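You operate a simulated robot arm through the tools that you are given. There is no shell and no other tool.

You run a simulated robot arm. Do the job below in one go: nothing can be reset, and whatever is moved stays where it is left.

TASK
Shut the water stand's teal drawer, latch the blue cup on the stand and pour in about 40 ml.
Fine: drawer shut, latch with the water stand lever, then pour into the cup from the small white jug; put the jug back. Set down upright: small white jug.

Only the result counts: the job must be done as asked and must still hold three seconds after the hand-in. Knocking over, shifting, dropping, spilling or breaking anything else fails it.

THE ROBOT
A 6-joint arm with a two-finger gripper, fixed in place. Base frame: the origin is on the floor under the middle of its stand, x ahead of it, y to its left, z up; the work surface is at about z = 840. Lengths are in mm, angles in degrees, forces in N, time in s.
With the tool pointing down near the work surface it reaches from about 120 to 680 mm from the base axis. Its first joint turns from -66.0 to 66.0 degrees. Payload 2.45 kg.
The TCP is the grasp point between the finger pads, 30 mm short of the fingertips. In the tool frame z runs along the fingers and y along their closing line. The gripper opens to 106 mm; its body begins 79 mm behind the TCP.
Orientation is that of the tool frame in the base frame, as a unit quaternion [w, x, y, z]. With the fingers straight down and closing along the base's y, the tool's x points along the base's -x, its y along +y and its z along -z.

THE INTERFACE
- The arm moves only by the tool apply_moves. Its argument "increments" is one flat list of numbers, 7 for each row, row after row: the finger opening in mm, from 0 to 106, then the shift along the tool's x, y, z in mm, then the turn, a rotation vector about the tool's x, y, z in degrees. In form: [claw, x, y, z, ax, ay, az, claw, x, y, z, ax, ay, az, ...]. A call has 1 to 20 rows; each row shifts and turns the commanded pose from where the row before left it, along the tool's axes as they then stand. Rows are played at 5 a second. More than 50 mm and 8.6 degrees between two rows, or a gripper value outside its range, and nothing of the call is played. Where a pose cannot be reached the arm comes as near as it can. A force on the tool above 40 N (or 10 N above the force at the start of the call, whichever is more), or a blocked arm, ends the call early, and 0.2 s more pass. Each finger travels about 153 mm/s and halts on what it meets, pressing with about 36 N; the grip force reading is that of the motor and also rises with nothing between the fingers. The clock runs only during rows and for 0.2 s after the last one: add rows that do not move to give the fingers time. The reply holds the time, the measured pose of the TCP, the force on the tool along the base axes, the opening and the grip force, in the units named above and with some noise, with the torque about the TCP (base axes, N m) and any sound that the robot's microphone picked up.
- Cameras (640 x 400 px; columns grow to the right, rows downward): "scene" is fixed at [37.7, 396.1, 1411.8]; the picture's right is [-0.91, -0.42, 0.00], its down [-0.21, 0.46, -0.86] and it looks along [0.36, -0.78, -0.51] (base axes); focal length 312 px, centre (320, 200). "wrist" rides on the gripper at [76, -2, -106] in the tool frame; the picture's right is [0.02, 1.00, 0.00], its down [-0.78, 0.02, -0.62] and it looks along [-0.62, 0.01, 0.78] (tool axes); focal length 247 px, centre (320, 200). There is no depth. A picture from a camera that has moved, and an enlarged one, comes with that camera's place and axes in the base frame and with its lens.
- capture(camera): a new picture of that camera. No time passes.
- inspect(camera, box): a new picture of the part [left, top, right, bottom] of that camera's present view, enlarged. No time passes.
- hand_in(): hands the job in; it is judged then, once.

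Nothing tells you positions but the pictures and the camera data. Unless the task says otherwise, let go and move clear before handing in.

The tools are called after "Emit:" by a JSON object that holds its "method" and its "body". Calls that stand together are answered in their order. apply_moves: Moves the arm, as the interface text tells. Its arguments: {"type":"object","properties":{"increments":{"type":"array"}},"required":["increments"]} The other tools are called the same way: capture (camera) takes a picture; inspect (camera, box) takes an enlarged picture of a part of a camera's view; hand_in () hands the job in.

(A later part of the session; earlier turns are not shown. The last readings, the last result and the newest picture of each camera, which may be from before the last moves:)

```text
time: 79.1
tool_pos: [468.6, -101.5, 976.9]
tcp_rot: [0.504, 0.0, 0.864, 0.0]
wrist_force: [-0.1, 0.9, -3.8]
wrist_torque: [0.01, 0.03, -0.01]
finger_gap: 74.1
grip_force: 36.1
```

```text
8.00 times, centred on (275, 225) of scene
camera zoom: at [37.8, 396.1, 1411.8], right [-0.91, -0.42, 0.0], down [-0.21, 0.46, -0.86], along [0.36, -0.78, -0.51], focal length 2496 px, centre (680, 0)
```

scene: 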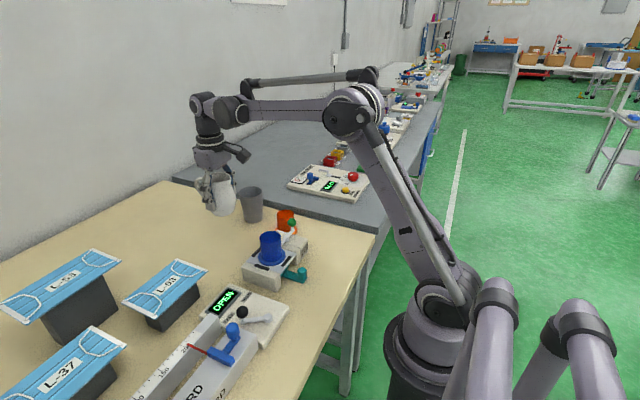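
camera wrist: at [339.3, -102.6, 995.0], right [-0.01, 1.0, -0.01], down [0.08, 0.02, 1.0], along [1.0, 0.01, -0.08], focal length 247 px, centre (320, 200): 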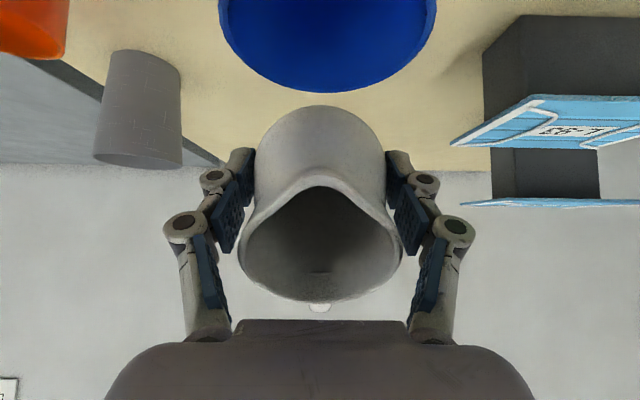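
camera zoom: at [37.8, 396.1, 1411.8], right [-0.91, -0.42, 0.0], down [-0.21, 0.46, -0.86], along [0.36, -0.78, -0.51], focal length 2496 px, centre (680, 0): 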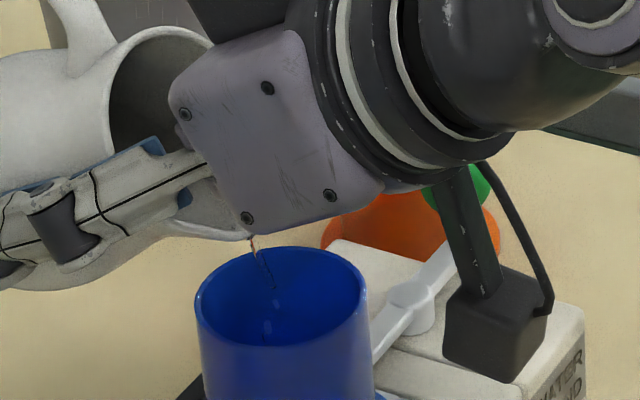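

The stream has thinned to drips. I'll wait a moment longer, then tilt back upright to look into the cup from above and gauge the amount.

Emit:
{"method": "apply_moves", "body": {"increments": [66, 0, 0, 0, 0, 0, 0, 66, 0, 0, 0, 0, 0, 0, 66, 0, 0, 0, 0, 3, 0, 66, 0, 0, 0, 0, 4, 0, 66, 0, 0, 0, 0, 4, 0, 66, 0, 0, 0, 0, 4, 0, 66, 0, 0, 0, 0, 4, 0, 66, 0, 0, 0, 0, 4, 0, 66, 0, 0, 0, 0, 4, 0, 66, 0, 0, 0, 0, 4, 0, 66, 0, 0, 0, 0, 4, 0, 66, 0, 0, 0, 0, 4, 0, 66, 0, 0, 0, 0, 4, 0, 66, 0, 0, 0, 0, 4, 0, 66, 0, 0, 0, 0, 4, 0, 66, 0, 0, 0, 0, 4, 0, 66, 0, 0, 0, 0, 4, 0, 66, 0, 0, 0, 0, 4, 0]}}

Emit:
{"method": "capture", "body": {"camera": "wrist"}}

Emit:
{"method": "inspect", "body": {"camera": "wrist", "box": [255, 0, 395, 85]}}

Emit:
{"method": "inspect", "body": {"camera": "scene", "box": [220, 180, 320, 280]}}

```text
time: 82.9
tool_pos: [468.6, -102.2, 978.8]
tcp_rot: [-0.023, 0.001, 1.0, 0.001]
wrist_force: [-0.5, 0.5, -3.3]
wrist_torque: [-0.01, 0.02, 0.0]
finger_gap: 74.0
grip_force: 35.7
```

```text
taken
camera wrist: at [397.6, -102.2, 1088.2], right [-0.02, 1.0, 0.0], down [0.81, 0.02, 0.59], along [0.59, 0.01, -0.81], focal length 247 px, centre (320, 200)
```

wrist: 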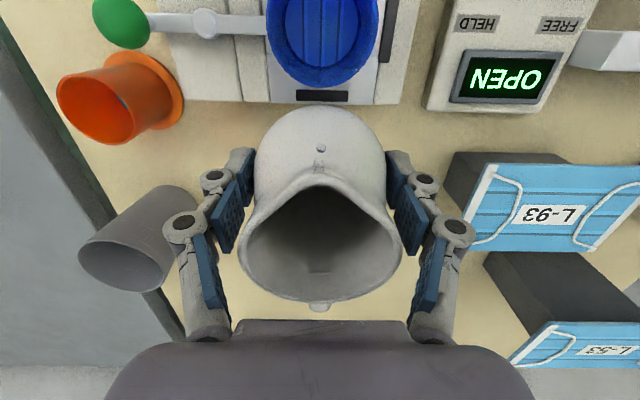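

```text
4.57 times, centred on (325, 42) of wrist
camera zoom: at [397.6, -102.2, 1088.2], right [-0.02, 1.0, 0.0], down [0.81, 0.02, 0.59], along [0.59, 0.01, -0.81], focal length 1129 px, centre (297, 920)
```

zoom: 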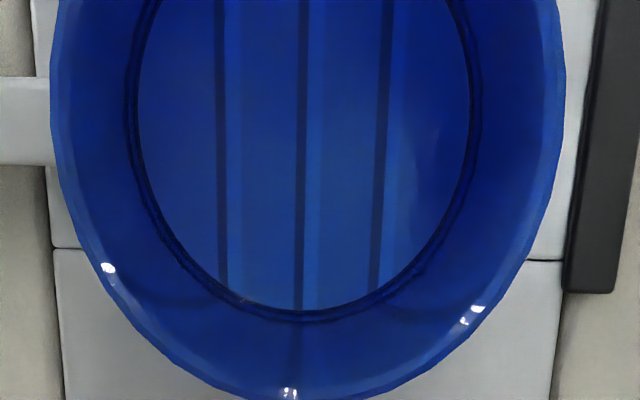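

```text
4.00 times, centred on (270, 230) of scene
camera zoom: at [37.8, 396.1, 1411.8], right [-0.91, -0.42, 0.0], down [-0.21, 0.46, -0.86], along [0.36, -0.78, -0.51], focal length 1248 px, centre (520, 80)
```

zoom: 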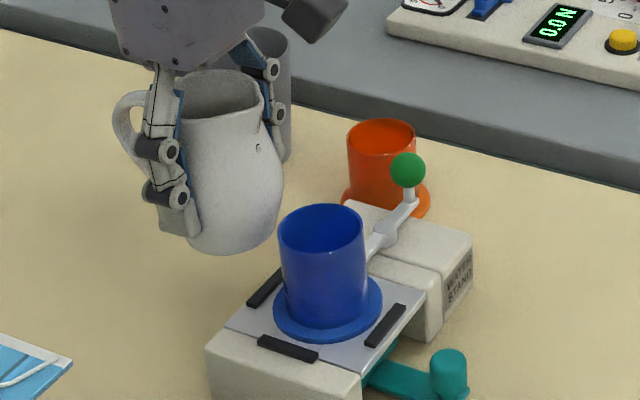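

There seems to be a droplet on the outside of the jug below the spout. I'll enlarge it.

Emit:
{"method": "inspect", "body": {"camera": "wrist", "box": [290, 120, 350, 190]}}

Emit:
{"method": "inspect", "body": {"camera": "scene", "box": [245, 195, 275, 225]}}

Emit:
{"method": "inspect", "body": {"camera": "wrist", "box": [230, 0, 420, 110]}}

```text
5.71 times, centred on (320, 155) of wrist
camera zoom: at [397.6, -102.2, 1088.2], right [-0.02, 1.0, 0.0], down [0.81, 0.02, 0.59], along [0.59, 0.01, -0.81], focal length 1411 px, centre (320, 457)
```

zoom: 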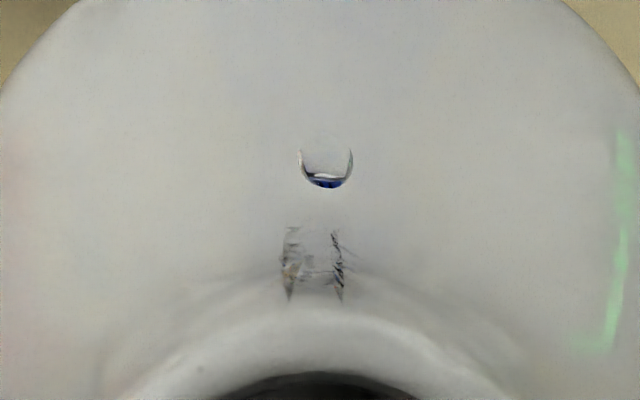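

```text
13.33 times, centred on (260, 210) of scene
camera zoom: at [37.8, 396.1, 1411.8], right [-0.91, -0.42, 0.0], down [-0.21, 0.46, -0.86], along [0.36, -0.78, -0.51], focal length 4161 px, centre (1120, 67)
```

zoom: 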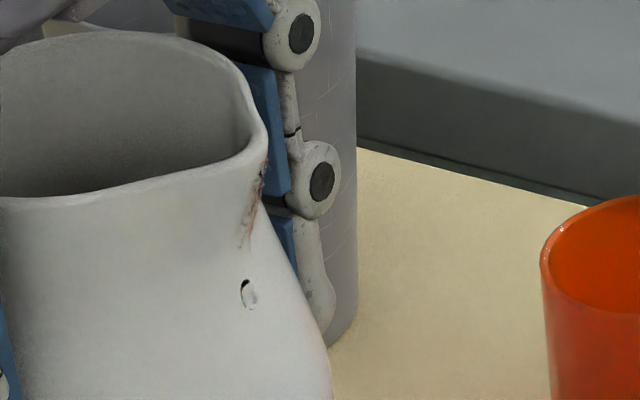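

```text
3.37 times, centred on (325, 55) of wrist
camera zoom: at [397.6, -102.2, 1088.2], right [-0.02, 1.0, 0.0], down [0.81, 0.02, 0.59], along [0.59, 0.01, -0.81], focal length 832 px, centre (303, 688)
```

zoom: 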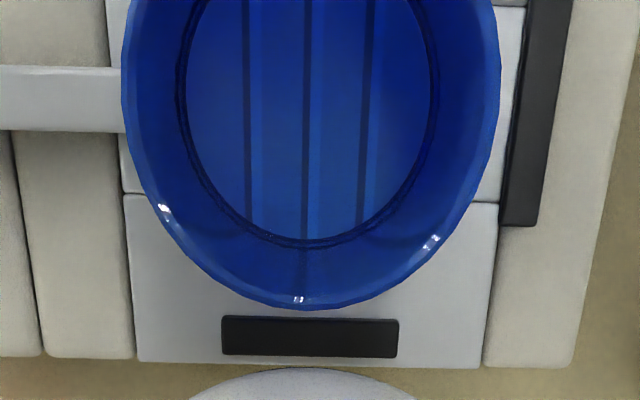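

Only tiny droplets cling below the lip. In the cup a second ring (the water line) has appeared above the bottom edge. I'll enlarge it to measure the depth.

Emit:
{"method": "inspect", "body": {"camera": "wrist", "box": [295, 50, 345, 90]}}

Emit:
{"method": "inspect", "body": {"camera": "wrist", "box": [262, 0, 312, 40]}}

Emit:
{"method": "inspect", "body": {"camera": "wrist", "box": [340, 0, 390, 40]}}

```text
10.00 times, centred on (320, 70) of wrist
camera zoom: at [397.6, -102.2, 1088.2], right [-0.02, 1.0, 0.0], down [0.81, 0.02, 0.59], along [0.59, 0.01, -0.81], focal length 2470 px, centre (320, 1500)
```

zoom: 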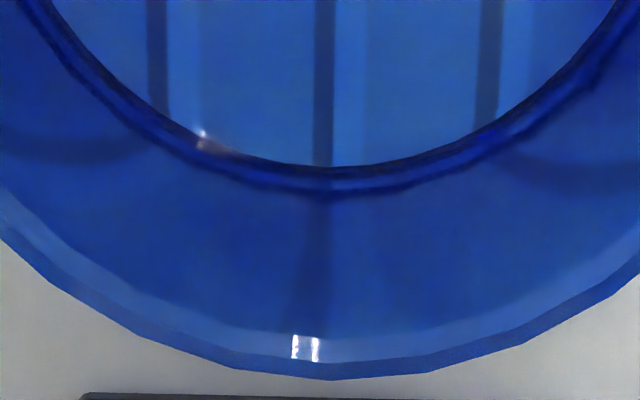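

```text
10.00 times, centred on (287, 20) of wrist
camera zoom: at [397.6, -102.2, 1088.2], right [-0.02, 1.0, 0.0], down [0.81, 0.02, 0.59], along [0.59, 0.01, -0.81], focal length 2470 px, centre (650, 2000)
```

zoom: 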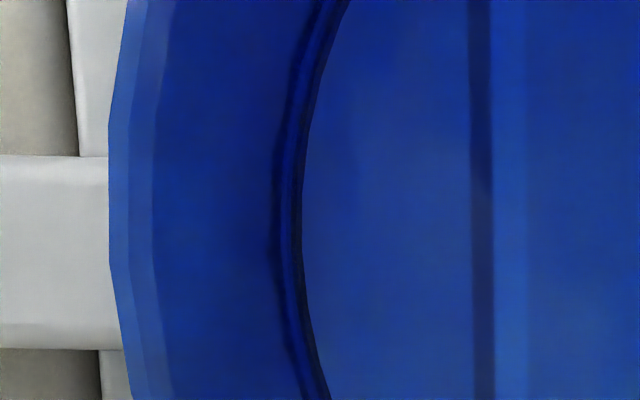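

```text
10.00 times, centred on (365, 20) of wrist
camera zoom: at [397.6, -102.2, 1088.2], right [-0.02, 1.0, 0.0], down [0.81, 0.02, 0.59], along [0.59, 0.01, -0.81], focal length 2470 px, centre (-130, 2000)
```

zoom: 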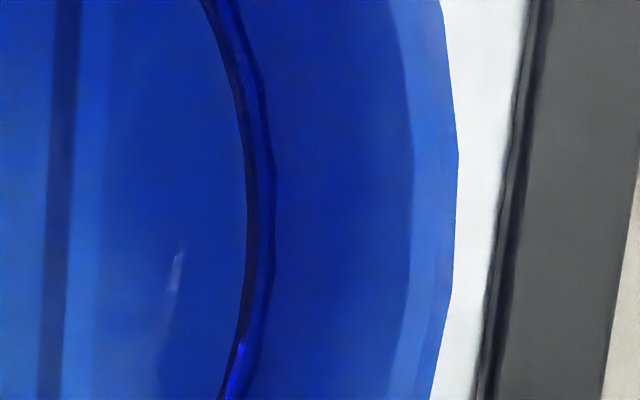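

The water line sits about 10–11 mm above the bottom, roughly 19–20 ml so far. I'll shift the jug a few mm toward the cup centre and check what the droplets do.

Emit:
{"method": "apply_moves", "body": {"increments": [66, 3, 0, 0, 0, -1.3, 0, 66, 3, 0, 0, 0, -1.3, 0]}}

Emit:
{"method": "inspect", "body": {"camera": "wrist", "box": [260, 90, 380, 190]}}

Emit:
{"method": "inspect", "body": {"camera": "scene", "box": [240, 190, 320, 270]}}

Emit:
{"method": "inspect", "body": {"camera": "wrist", "box": [255, 0, 395, 110]}}

```text
time: 83.5
tool_pos: [462.8, -101.5, 977.5]
tcp_rot: [0.001, 0.0, 1.0, 0.001]
wrist_force: [-0.1, 0.2, -2.9]
wrist_torque: [-0.03, 0.05, -0.02]
finger_gap: 74.1
grip_force: 35.7
```

```text
4.00 times, centred on (320, 140) of wrist
camera zoom: at [386.6, -102.8, 1084.7], right [-0.02, 1.0, 0.0], down [0.78, 0.02, 0.62], along [0.62, 0.01, -0.78], focal length 988 px, centre (320, 440)
```

zoom: 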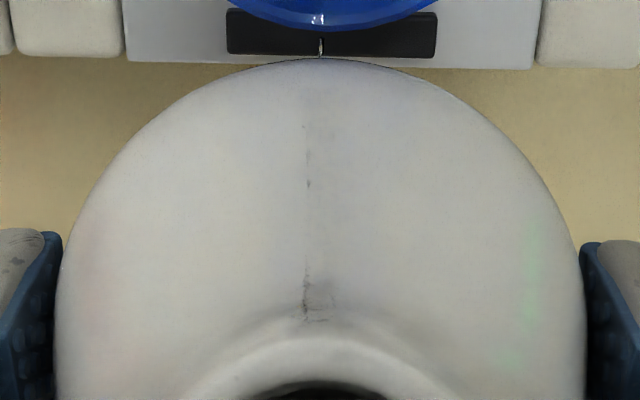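

```text
5.00 times, centred on (280, 230) of scene
camera zoom: at [37.8, 396.1, 1411.8], right [-0.91, -0.42, 0.0], down [-0.21, 0.46, -0.86], along [0.36, -0.78, -0.51], focal length 1560 px, centre (520, 50)
```

zoom: 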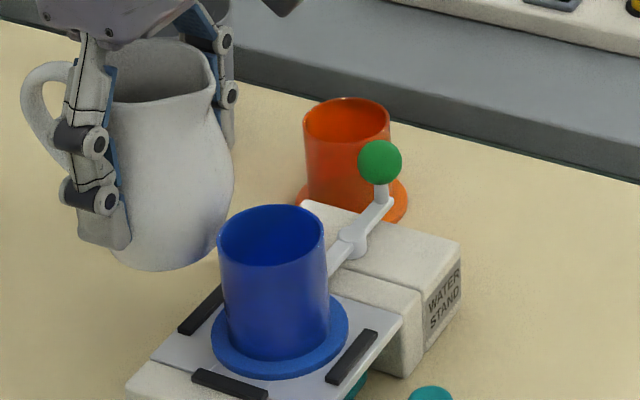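

```text
3.64 times, centred on (325, 55) of wrist
camera zoom: at [386.6, -102.8, 1084.7], right [-0.02, 1.0, 0.0], down [0.78, 0.02, 0.62], along [0.62, 0.01, -0.78], focal length 898 px, centre (302, 727)
```

zoom: 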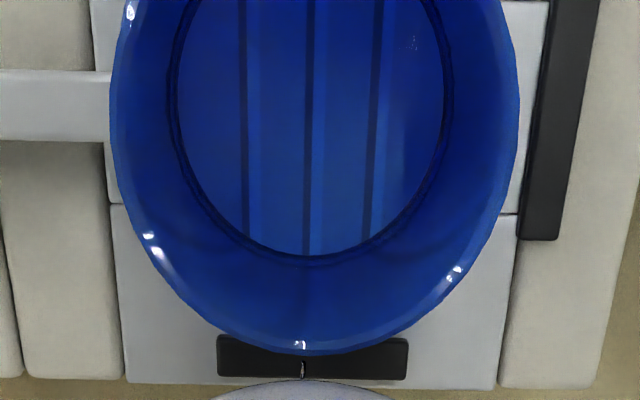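

A droplet or two run down the outside, so when I tilt back next time I'll also rise and move toward the cup so any drip falls into it. Now the second pour: tilt to 60° briskly, then slowly.

Emit:
{"method": "apply_moves", "body": {"increments": [66, 0, 0, 0, 0, -3, 0, 66, 0, 0, 0, 0, -5, 0, 66, 0, 0, 0, 0, -5, 0, 66, 0, 0, 0, 0, -5, 0, 66, 0, 0, 0, 0, -5, 0, 66, 0, 0, 0, 0, -5, 0, 66, 0, 0, 0, 0, -5, 0, 66, 0, 0, 0, 0, -5, 0, 66, 0, 0, 0, 0, -5, 0, 66, 0, 0, 0, 0, -5, 0, 66, 0, 0, 0, 0, -5, 0, 66, 0, 0, 0, 0, -4, 0, 66, 0, 0, 0, 0, -2, 0, 66, 0, 0, 0, 0, -1, 0]}}

Emit:
{"method": "inspect", "body": {"camera": "wrist", "box": [230, 0, 410, 220]}}

Emit:
{"method": "inspect", "body": {"camera": "scene", "box": [250, 200, 300, 250]}}

```text
time: 86.5
tool_pos: [462.6, -102.1, 977.2]
tcp_rot: [0.501, 0.001, 0.865, 0.0]
wrist_force: [-0.6, -0.9, -2.8]
wrist_torque: [-0.01, 0.07, 0.0]
finger_gap: 74.1
grip_force: 36.1
```

```text
1.82 times, centred on (320, 110) of wrist
camera zoom: at [333.1, -102.7, 965.3], right [-0.01, 1.0, -0.02], down [-0.15, 0.02, 0.99], along [0.99, 0.01, 0.15], focal length 449 px, centre (320, 364)
```

zoom: 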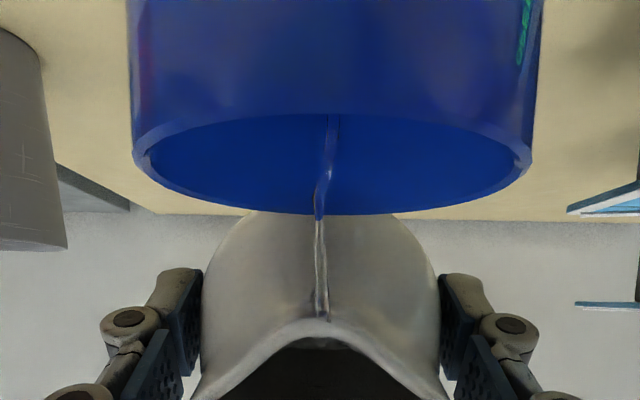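

```text
8.00 times, centred on (275, 225) of scene
camera zoom: at [37.8, 396.1, 1411.8], right [-0.91, -0.42, 0.0], down [-0.21, 0.46, -0.86], along [0.36, -0.78, -0.51], focal length 2496 px, centre (680, 0)
```

zoom: 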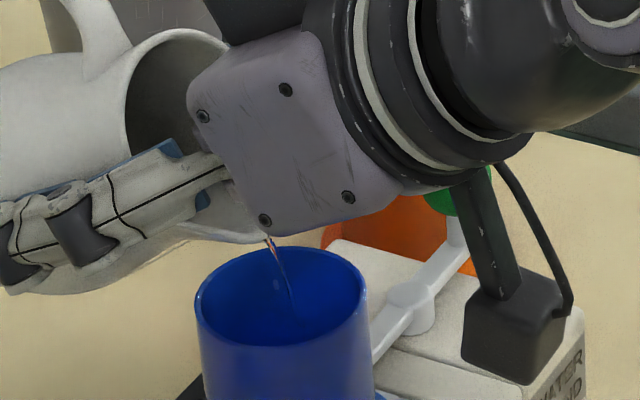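

Flowing again into the cup. I'll tilt one more degree and let it settle.

Emit:
{"method": "apply_moves", "body": {"increments": [66, 0, 0, 0, 0, -0.6, 0, 66, 0, 0, 0, 0, -0.6, 0, 66, 0, 0, 0, 0, 0, 0, 66, 0, 0, 0, 0, 0, 0, 66, 0, 0, 0, 0, 0, 0]}}

Emit:
{"method": "inspect", "body": {"camera": "wrist", "box": [230, 0, 410, 220]}}

Emit:
{"method": "inspect", "body": {"camera": "scene", "box": [250, 200, 300, 250]}}

```text
time: 87.7
tool_pos: [462.1, -101.7, 976.7]
tcp_rot: [0.51, 0.001, 0.86, 0.0]
wrist_force: [0.3, 0.0, -3.3]
wrist_torque: [-0.01, 0.0, 0.01]
finger_gap: 74.3
grip_force: 35.8
```

```text
1.82 times, centred on (320, 110) of wrist
camera zoom: at [333.5, -102.5, 962.4], right [-0.01, 1.0, -0.02], down [-0.17, 0.02, 0.99], along [0.99, 0.01, 0.17], focal length 449 px, centre (320, 364)
```

zoom: 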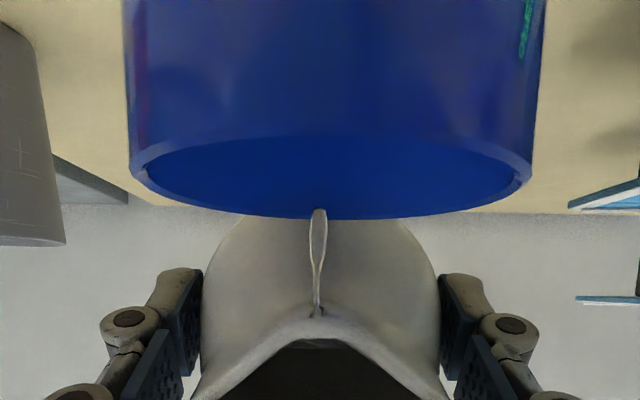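

```text
8.00 times, centred on (275, 225) of scene
camera zoom: at [37.8, 396.1, 1411.8], right [-0.91, -0.42, 0.0], down [-0.21, 0.46, -0.86], along [0.36, -0.78, -0.51], focal length 2496 px, centre (680, 0)
```

zoom: 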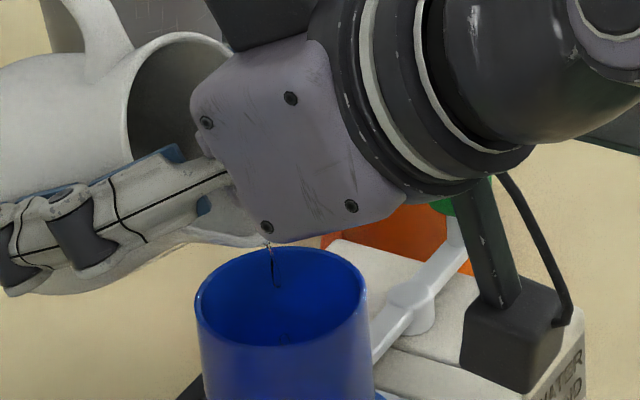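

Emit:
{"method": "apply_moves", "body": {"increments": [66, 0, 0, 0, 0, -0.6, 0, 66, 0, 0, 0, 0, -0.6, 0, 66, 0, 0, 0, 0, 0, 0, 66, 0, 0, 0, 0, 0, 0, 66, 0, 0, 0, 0, 0, 0]}}

Emit:
{"method": "inspect", "body": {"camera": "wrist", "box": [230, 0, 410, 220]}}

Emit:
{"method": "inspect", "body": {"camera": "scene", "box": [250, 200, 300, 250]}}

```text
time: 88.9
tool_pos: [463.5, -103.0, 977.2]
tcp_rot: [0.518, 0.0, 0.855, 0.001]
wrist_force: [-0.4, -0.4, -4.2]
wrist_torque: [0.01, 0.07, 0.0]
finger_gap: 74.2
grip_force: 36.1
```

```text
1.82 times, centred on (320, 110) of wrist
camera zoom: at [333.6, -102.7, 960.0], right [-0.01, 1.0, -0.02], down [-0.19, 0.02, 0.98], along [0.98, 0.01, 0.19], focal length 449 px, centre (320, 364)
```

zoom: 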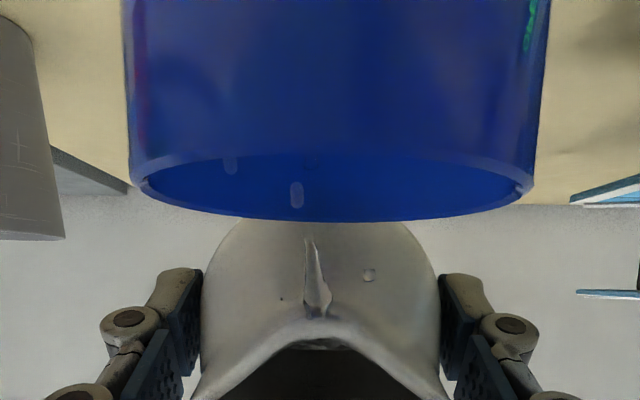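

```text
8.00 times, centred on (275, 225) of scene
camera zoom: at [37.8, 396.1, 1411.8], right [-0.91, -0.42, 0.0], down [-0.21, 0.46, -0.86], along [0.36, -0.78, -0.51], focal length 2496 px, centre (680, 0)
```

zoom: 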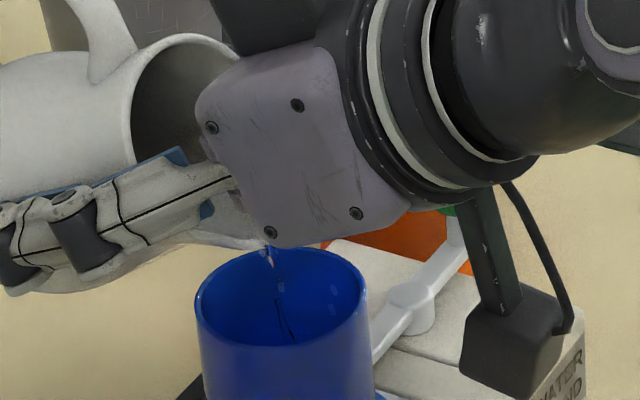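

Emit:
{"method": "apply_moves", "body": {"increments": [66, 0, 0, 0, 0, -0.6, 0, 66, 0, 0, 0, 0, 0, 0, 66, 0, 0, 0, 0, 0, 0, 66, 0, 0, 0, 0, 0, 0, 66, 0, 0, 0, 0, 0, 0]}}

Emit:
{"method": "inspect", "body": {"camera": "wrist", "box": [230, 0, 410, 220]}}

Emit:
{"method": "inspect", "body": {"camera": "scene", "box": [250, 200, 300, 250]}}

```text
time: 90.1
tool_pos: [462.5, -102.5, 977.7]
tcp_rot: [0.523, -0.001, 0.852, 0.001]
wrist_force: [0.0, 0.0, -3.4]
wrist_torque: [0.02, 0.07, 0.01]
finger_gap: 74.3
grip_force: 35.9
```

```text
1.82 times, centred on (320, 110) of wrist
camera zoom: at [334.0, -102.7, 958.6], right [-0.01, 1.0, -0.02], down [-0.2, 0.02, 0.98], along [0.98, 0.01, 0.2], focal length 449 px, centre (320, 364)
```

zoom: 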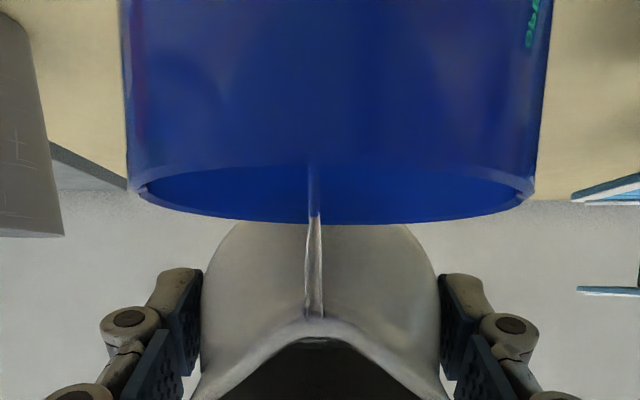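

```text
8.00 times, centred on (275, 225) of scene
camera zoom: at [37.8, 396.1, 1411.8], right [-0.91, -0.42, 0.0], down [-0.21, 0.46, -0.86], along [0.36, -0.78, -0.51], focal length 2496 px, centre (680, 0)
```

zoom: 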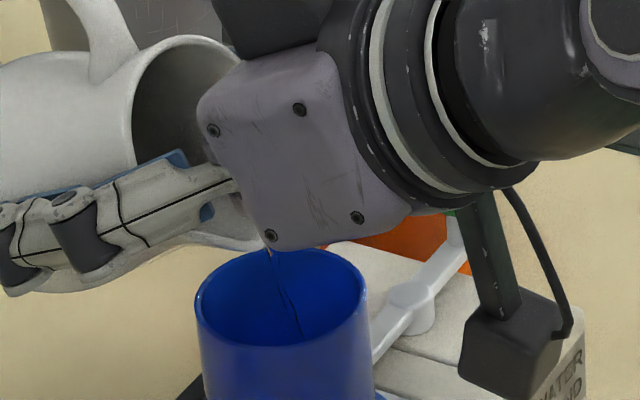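

Still flowing thinly at 63°. I'll cut off now by tilting back while rising and moving toward the cup, then measure the level.

Emit:
{"method": "apply_moves", "body": {"increments": [66, 0, 0, 0, 0, 5, 0, 66, 0, 0, 0, 0, 5, 0, 66, -2.03, 0, -4.29, 0, 5, 0, 66, -1.65, 0, -4.44, 0, 5, 0, 66, -1.26, 0, -4.57, 0, 5, 0, 66, -0.85, 0, -4.67, 0, 5, 0, 66, -0.44, 0, -4.72, 0, 5, 0, 66, -0.03, 0, -4.74, 0, 5, 0, 66, 0.38, 0, -4.73, 0, 5, 0, 66, 0.79, 0, -4.67, 0, 5, 0, 66, 1.2, 0, -4.59, 0, 5, 0, 66, 1.59, 0, -4.46, 0, 5, 0, 66, 1.98, 0, -4.3, 0, 3, 0]}}

Emit:
{"method": "capture", "body": {"camera": "wrist"}}

Emit:
{"method": "inspect", "body": {"camera": "wrist", "box": [270, 0, 370, 110]}}

Emit:
{"method": "inspect", "body": {"camera": "scene", "box": [220, 160, 320, 280]}}

```text
time: 92.9
tool_pos: [437.4, -102.0, 1024.7]
tcp_rot: [0.001, 0.0, 1.0, 0.0]
wrist_force: [-0.6, -0.4, -2.9]
wrist_torque: [0.01, 0.02, 0.0]
finger_gap: 74.4
grip_force: 36.0
```

```text
taken
camera wrist: at [362.4, -102.9, 1131.2], right [-0.02, 1.0, 0.0], down [0.78, 0.02, 0.62], along [0.62, 0.01, -0.78], focal length 247 px, centre (320, 200)
```

wrist: 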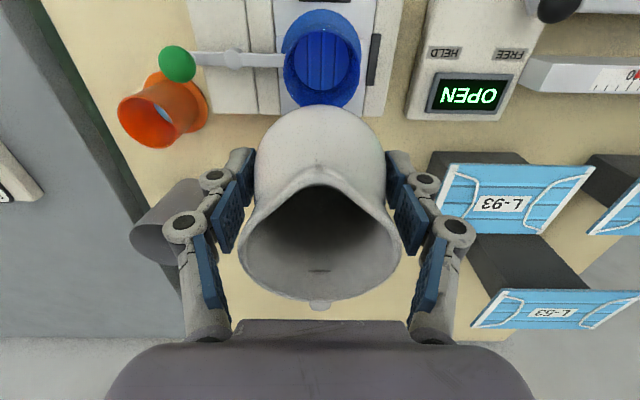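

```text
3.64 times, centred on (320, 55) of wrist
camera zoom: at [362.4, -102.9, 1131.2], right [-0.02, 1.0, 0.0], down [0.78, 0.02, 0.62], along [0.62, 0.01, -0.78], focal length 898 px, centre (320, 727)
```

zoom: 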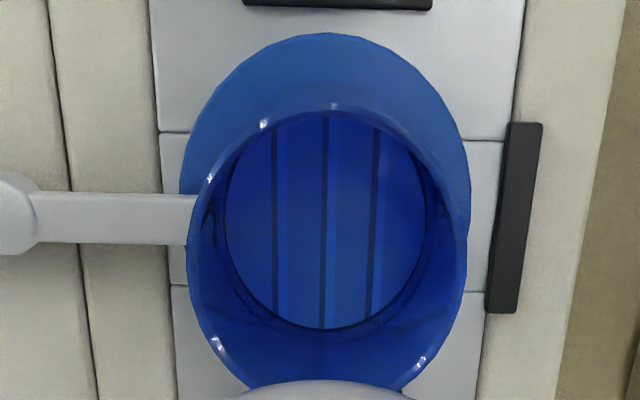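

```text
3.33 times, centred on (270, 220) of scene
camera zoom: at [37.8, 396.1, 1411.8], right [-0.91, -0.42, 0.0], down [-0.21, 0.46, -0.86], along [0.36, -0.78, -0.51], focal length 1040 px, centre (487, 133)
```

zoom: 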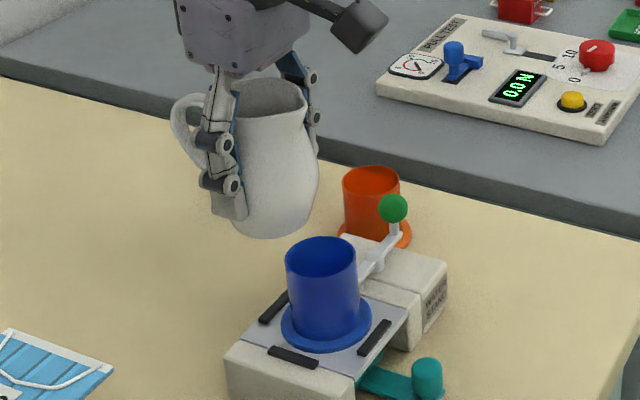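

I'll enlarge the cup interior to measure the water line.

Emit:
{"method": "inspect", "body": {"camera": "wrist", "box": [280, 25, 360, 110]}}

Emit:
{"method": "inspect", "body": {"camera": "wrist", "box": [295, 70, 345, 110]}}

Emit:
{"method": "inspect", "body": {"camera": "wrist", "box": [275, 45, 325, 85]}}

Emit:
{"method": "inspect", "body": {"camera": "wrist", "box": [320, 45, 370, 85]}}

```text
4.71 times, centred on (320, 68) of wrist
camera zoom: at [362.4, -102.9, 1131.2], right [-0.02, 1.0, 0.0], down [0.78, 0.02, 0.62], along [0.62, 0.01, -0.78], focal length 1162 px, centre (320, 824)
```

zoom: 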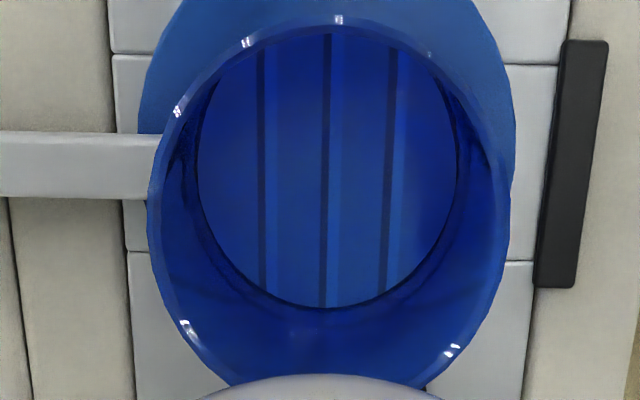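

```text
10.00 times, centred on (320, 90) of wrist
camera zoom: at [362.4, -102.9, 1131.2], right [-0.02, 1.0, 0.0], down [0.78, 0.02, 0.62], along [0.62, 0.01, -0.78], focal length 2470 px, centre (320, 1300)
```

zoom: 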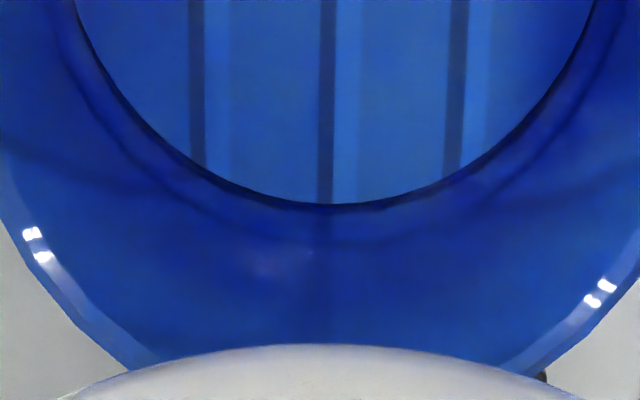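

```text
10.00 times, centred on (300, 65) of wrist
camera zoom: at [362.4, -102.9, 1131.2], right [-0.02, 1.0, 0.0], down [0.78, 0.02, 0.62], along [0.62, 0.01, -0.78], focal length 2470 px, centre (520, 1550)
```

zoom: 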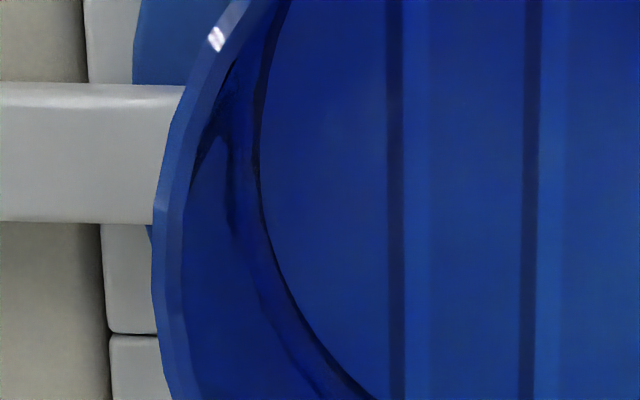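

```text
10.00 times, centred on (345, 65) of wrist
camera zoom: at [362.4, -102.9, 1131.2], right [-0.02, 1.0, 0.0], down [0.78, 0.02, 0.62], along [0.62, 0.01, -0.78], focal length 2470 px, centre (70, 1550)
```

zoom: 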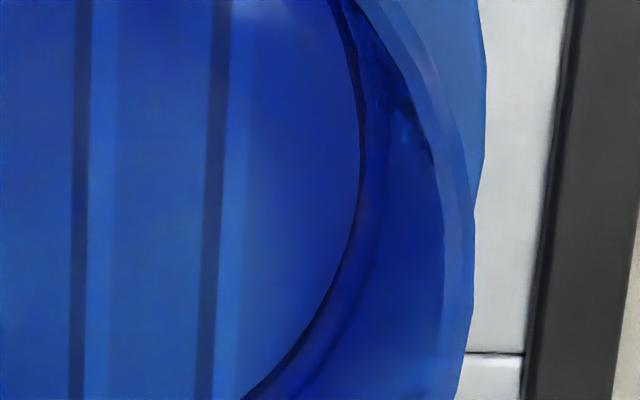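

Emit:
{"method": "inspect", "body": {"camera": "scene", "box": [253, 227, 285, 255]}}

Emit:
{"method": "inspect", "body": {"camera": "wrist", "box": [300, 80, 340, 105]}}

Emit:
{"method": "inspect", "body": {"camera": "wrist", "box": [265, 100, 375, 200]}}

```text
14.29 times, centred on (269, 241) of scene
camera zoom: at [37.8, 396.1, 1411.8], right [-0.91, -0.42, 0.0], down [-0.21, 0.46, -0.86], along [0.36, -0.78, -0.51], focal length 4458 px, centre (1049, -386)
```

zoom: 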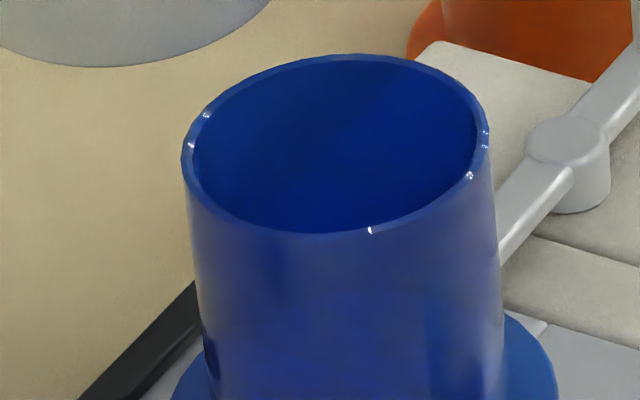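

```text
16.00 times, centred on (320, 92) of wrist
camera zoom: at [362.4, -102.9, 1131.2], right [-0.02, 1.0, 0.0], down [0.78, 0.02, 0.62], along [0.62, 0.01, -0.78], focal length 3952 px, centre (320, 1920)
```

zoom: 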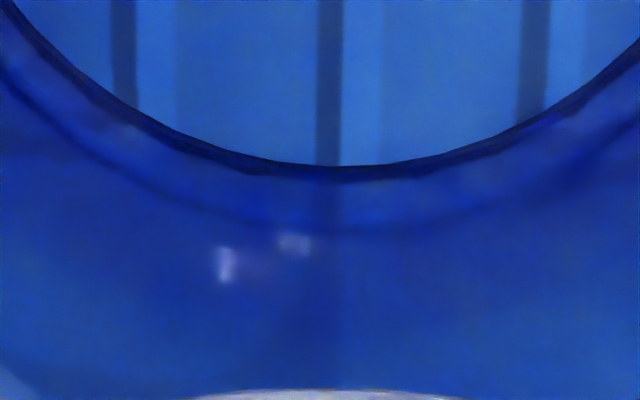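

```text
4.00 times, centred on (320, 150) of wrist
camera zoom: at [362.4, -102.9, 1131.2], right [-0.02, 1.0, 0.0], down [0.78, 0.02, 0.62], along [0.62, 0.01, -0.78], focal length 988 px, centre (320, 400)
```

zoom: 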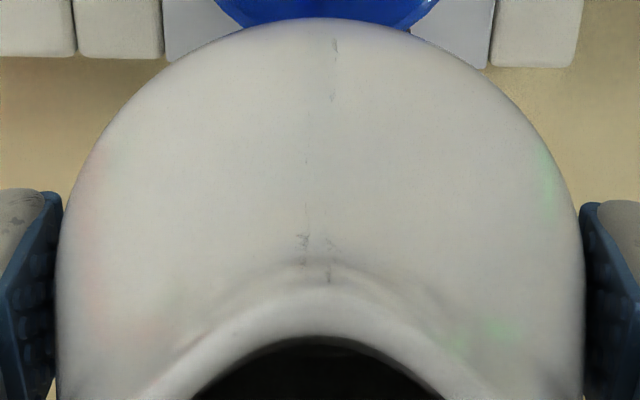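

No water surface is visible yet from the scene camera (it would appear above roughly 25 ml), so I estimate about 20 ml so far. I'll go back to pouring, slightly higher, and tilt a little further.

Emit:
{"method": "apply_moves", "body": {"increments": [66, -2.2, 0, 3.6, 0, -3, 0, 66, -2.01, 0, 3.71, 0, -5, 0, 66, -1.68, 0, 3.87, 0, -5, 0, 66, -1.33, 0, 4.0, 0, -5, 0, 66, -0.98, 0, 4.1, 0, -5, 0, 66, -0.62, 0, 4.17, 0, -5, 0, 66, -0.25, 0, 4.21, 0, -5, 0, 66, 0.11, 0, 4.22, 0, -5, 0, 66, 0.49, 0, 4.19, 0, -5, 0, 66, 0.85, 0, 4.13, 0, -5, 0, 66, 1.21, 0, 4.04, 0, -5, 0, 66, 0, 0, 0, 0, -5, 0, 66, 0, 0, 0, 0, -3, 0, 66, 0, 0, 0, 0, -1, 0]}}

Emit:
{"method": "inspect", "body": {"camera": "wrist", "box": [230, 0, 410, 220]}}

Emit:
{"method": "inspect", "body": {"camera": "scene", "box": [250, 200, 300, 250]}}

```text
time: 95.9
tool_pos: [463.5, -102.6, 983.7]
tcp_rot: [0.517, 0.0, 0.856, 0.0]
wrist_force: [-0.4, 1.1, -3.9]
wrist_torque: [0.01, 0.02, 0.03]
finger_gap: 74.2
grip_force: 36.0
```

```text
1.82 times, centred on (320, 110) of wrist
camera zoom: at [333.4, -102.5, 967.1], right [-0.01, 1.0, -0.02], down [-0.18, 0.02, 0.98], along [0.98, 0.01, 0.18], focal length 449 px, centre (320, 364)
```

zoom: 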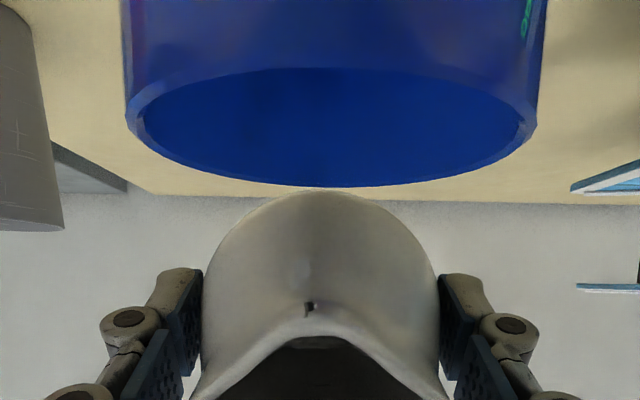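

```text
8.00 times, centred on (275, 225) of scene
camera zoom: at [37.8, 396.1, 1411.8], right [-0.91, -0.42, 0.0], down [-0.21, 0.46, -0.86], along [0.36, -0.78, -0.51], focal length 2496 px, centre (680, 0)
```

zoom: 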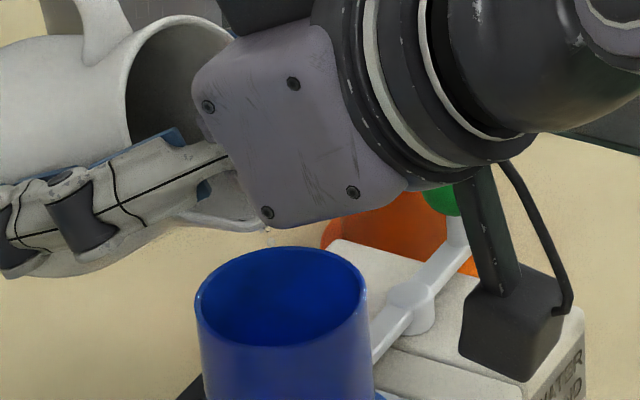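

Emit:
{"method": "apply_moves", "body": {"increments": [66, 0, 0, 0, 0, -0.7, 0, 66, 0, 0, 0, 0, -0.7, 0, 66, 0, 0, 0, 0, 0, 0, 66, 0, 0, 0, 0, 0, 0, 66, 0, 0, 0, 0, 0, 0]}}

Emit:
{"method": "inspect", "body": {"camera": "wrist", "box": [230, 0, 410, 220]}}

Emit:
{"method": "inspect", "body": {"camera": "scene", "box": [250, 200, 300, 250]}}

```text
time: 97.1
tool_pos: [462.8, -101.1, 984.4]
tcp_rot: [0.527, 0.001, 0.85, 0.0]
wrist_force: [-0.7, -0.2, -3.6]
wrist_torque: [0.0, 0.06, 0.03]
finger_gap: 74.7
grip_force: 36.1
```

```text
1.82 times, centred on (320, 110) of wrist
camera zoom: at [333.8, -102.6, 964.1], right [-0.01, 1.0, -0.02], down [-0.21, 0.02, 0.98], along [0.98, 0.01, 0.21], focal length 449 px, centre (320, 364)
```

zoom: 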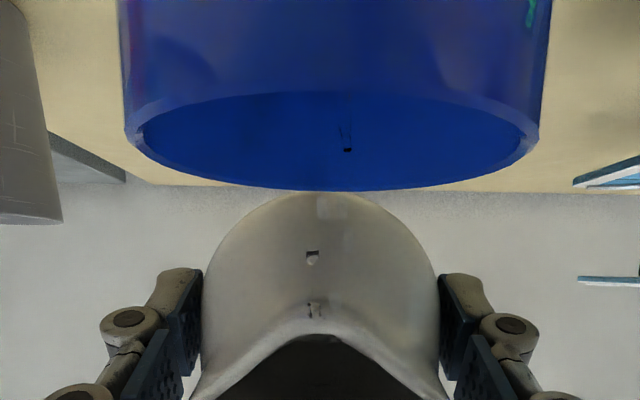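

```text
8.00 times, centred on (275, 225) of scene
camera zoom: at [37.8, 396.1, 1411.8], right [-0.91, -0.42, 0.0], down [-0.21, 0.46, -0.86], along [0.36, -0.78, -0.51], focal length 2496 px, centre (680, 0)
```

zoom: 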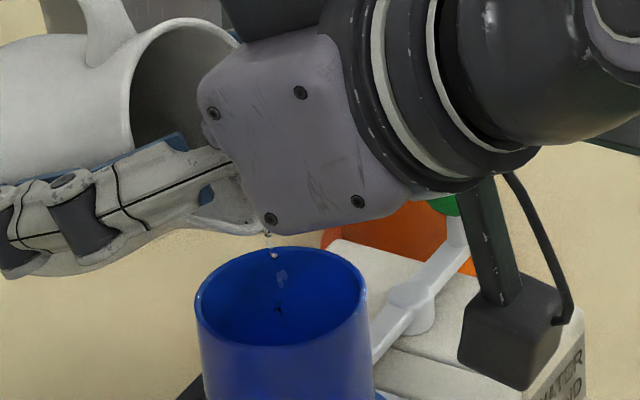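

Only drips at this angle now. I'll tilt on by 1.5° and hold.

Emit:
{"method": "apply_moves", "body": {"increments": [66, 0, 0, 0, 0, -0.8, 0, 66, 0, 0, 0, 0, -0.7, 0, 66, 0, 0, 0, 0, 0, 0, 66, 0, 0, 0, 0, 0, 0, 66, 0, 0, 0, 0, 0, 0]}}

Emit:
{"method": "inspect", "body": {"camera": "wrist", "box": [230, 0, 410, 220]}}

Emit:
{"method": "inspect", "body": {"camera": "scene", "box": [250, 200, 300, 250]}}

```text
time: 98.3
tool_pos: [462.5, -101.9, 984.5]
tcp_rot: [0.538, 0.001, 0.843, 0.0]
wrist_force: [-0.5, 0.0, -3.3]
wrist_torque: [-0.02, 0.04, 0.02]
finger_gap: 74.2
grip_force: 36.2
```

```text
1.82 times, centred on (320, 110) of wrist
camera zoom: at [334.3, -102.6, 960.7], right [-0.01, 1.0, -0.02], down [-0.23, 0.02, 0.97], along [0.97, 0.01, 0.23], focal length 449 px, centre (320, 364)
```

zoom: 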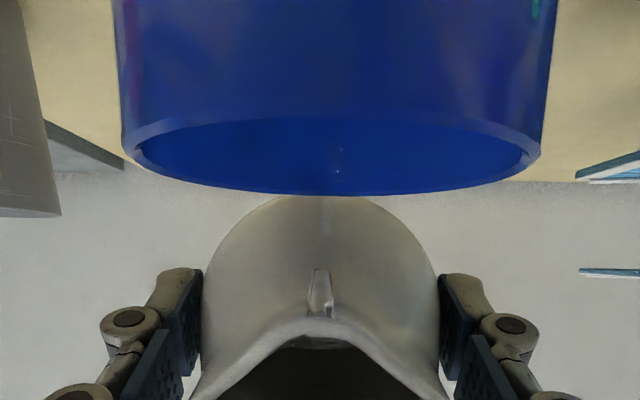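

```text
8.00 times, centred on (275, 225) of scene
camera zoom: at [37.8, 396.1, 1411.8], right [-0.91, -0.42, 0.0], down [-0.21, 0.46, -0.86], along [0.36, -0.78, -0.51], focal length 2496 px, centre (680, 0)
```

zoom: 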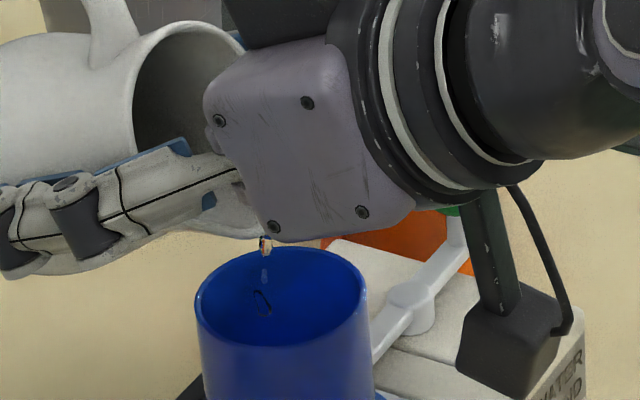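

Emit:
{"method": "apply_moves", "body": {"increments": [66, 0, 0, 0, 0, -0.8, 0, 66, 0, 0, 0, 0, -0.7, 0, 66, 0, 0, 0, 0, 0, 0, 66, 0, 0, 0, 0, 0, 0, 66, 0, 0, 0, 0, 0, 0]}}

Emit:
{"method": "inspect", "body": {"camera": "wrist", "box": [230, 0, 410, 220]}}

Emit:
{"method": "inspect", "body": {"camera": "scene", "box": [250, 200, 300, 250]}}

```text
time: 99.5
tool_pos: [461.8, -102.7, 983.8]
tcp_rot: [0.548, 0.001, 0.836, 0.0]
wrist_force: [0.3, -0.3, -3.2]
wrist_torque: [0.02, 0.02, -0.04]
finger_gap: 74.3
grip_force: 35.9
```

```text
1.82 times, centred on (320, 110) of wrist
camera zoom: at [334.9, -102.7, 957.6], right [-0.01, 1.0, -0.02], down [-0.26, 0.02, 0.97], along [0.97, 0.01, 0.26], focal length 449 px, centre (320, 364)
```

zoom: 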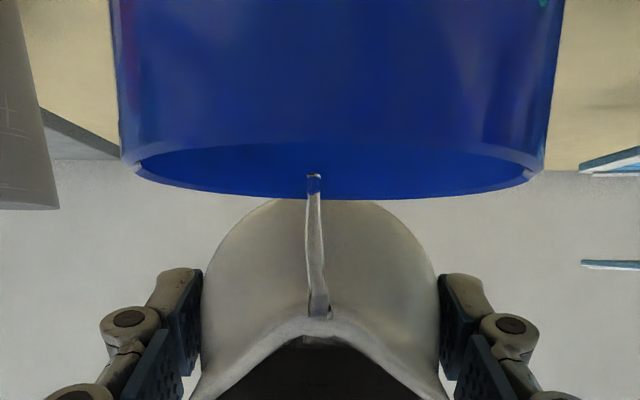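

```text
8.00 times, centred on (275, 225) of scene
camera zoom: at [37.8, 396.1, 1411.8], right [-0.91, -0.42, 0.0], down [-0.21, 0.46, -0.86], along [0.36, -0.78, -0.51], focal length 2496 px, centre (680, 0)
```

zoom: 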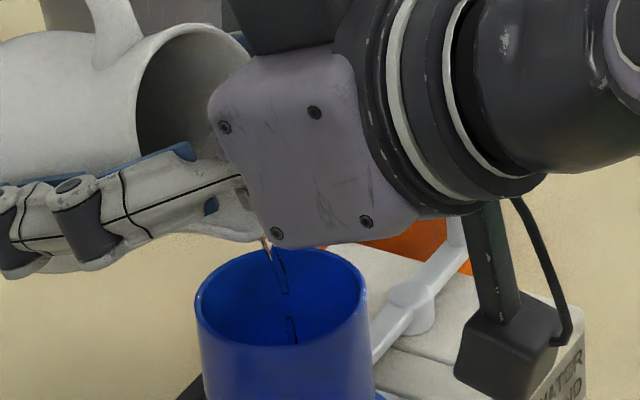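

Emit:
{"method": "apply_moves", "body": {"increments": [66, 0, 0, 0, 0, 0, 0, 66, 0, 0, 0, 0, 0, 0, 66, 0, 0, 0, 0, 0, 0, 66, 0, 0, 0, 0, 0, 0]}}

Emit:
{"method": "inspect", "body": {"camera": "wrist", "box": [230, 0, 410, 220]}}

Emit:
{"method": "inspect", "body": {"camera": "scene", "box": [253, 222, 285, 250]}}

```text
time: 100.5
tool_pos: [462.0, -101.3, 983.8]
tcp_rot: [0.549, 0.001, 0.836, 0.001]
wrist_force: [0.2, 0.9, -3.1]
wrist_torque: [0.03, 0.05, 0.05]
finger_gap: 74.4
grip_force: 36.1
```

```text
1.82 times, centred on (320, 110) of wrist
camera zoom: at [334.9, -102.7, 957.6], right [-0.01, 1.0, -0.02], down [-0.26, 0.02, 0.97], along [0.97, 0.01, 0.26], focal length 449 px, centre (320, 364)
```

zoom: 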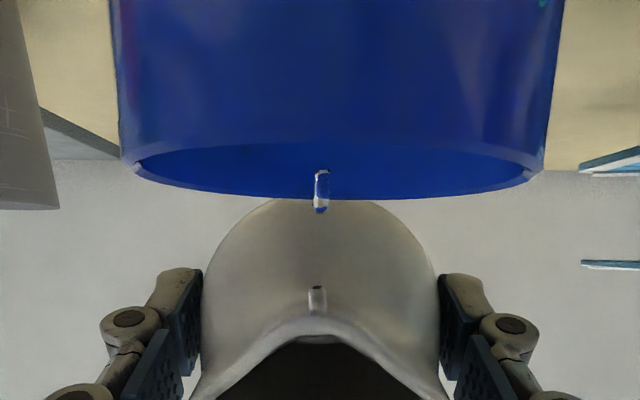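

```text
14.29 times, centred on (269, 236) of scene
camera zoom: at [37.8, 396.1, 1411.8], right [-0.91, -0.42, 0.0], down [-0.21, 0.46, -0.86], along [0.36, -0.78, -0.51], focal length 4458 px, centre (1049, -314)
```

zoom: 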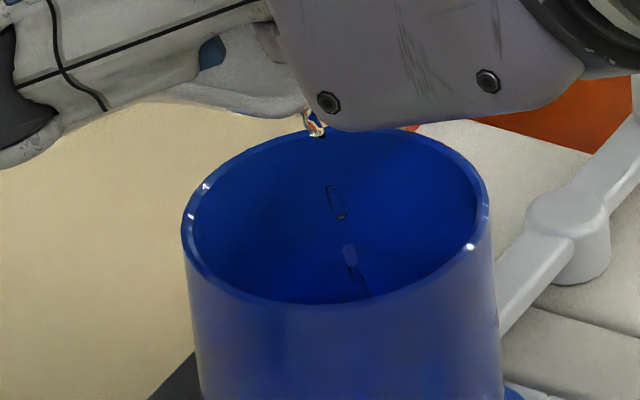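

Emit:
{"method": "apply_moves", "body": {"increments": [66, 0, 0, 0, 0, -0.7, 0, 66, 0, 0, 0, 0, -0.6, 0, 66, 0, 0, 0, 0, 0, 0, 66, 0, 0, 0, 0, 0, 0, 66, 0, 0, 0, 0, 0, 0, 66, 0, 0, 0, 0, 0, 0]}}

Emit:
{"method": "inspect", "body": {"camera": "wrist", "box": [230, 0, 410, 220]}}

Emit:
{"method": "inspect", "body": {"camera": "scene", "box": [253, 222, 285, 250]}}

```text
time: 101.9
tool_pos: [462.0, -102.4, 983.8]
tcp_rot: [0.558, 0.0, 0.83, 0.001]
wrist_force: [-0.7, -0.1, -3.6]
wrist_torque: [0.03, -0.01, -0.01]
finger_gap: 74.5
grip_force: 36.3
```

```text
1.82 times, centred on (320, 110) of wrist
camera zoom: at [335.7, -102.5, 954.8], right [-0.01, 1.0, -0.02], down [-0.28, 0.02, 0.96], along [0.96, 0.01, 0.28], focal length 449 px, centre (320, 364)
```

zoom: 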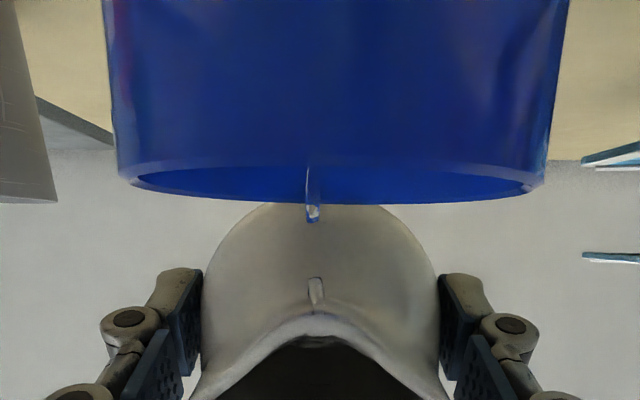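

```text
14.29 times, centred on (269, 236) of scene
camera zoom: at [37.8, 396.1, 1411.8], right [-0.91, -0.42, 0.0], down [-0.21, 0.46, -0.86], along [0.36, -0.78, -0.51], focal length 4458 px, centre (1049, -314)
```

zoom: 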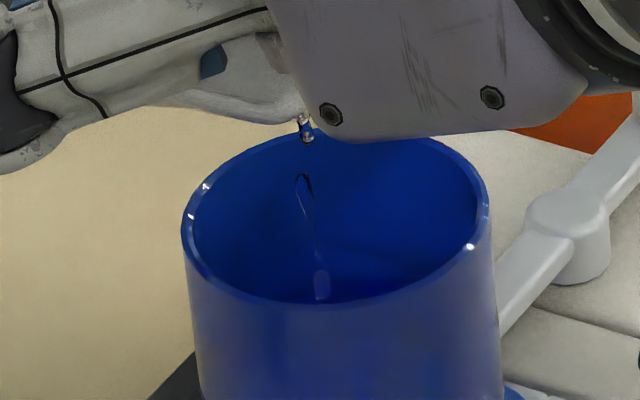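

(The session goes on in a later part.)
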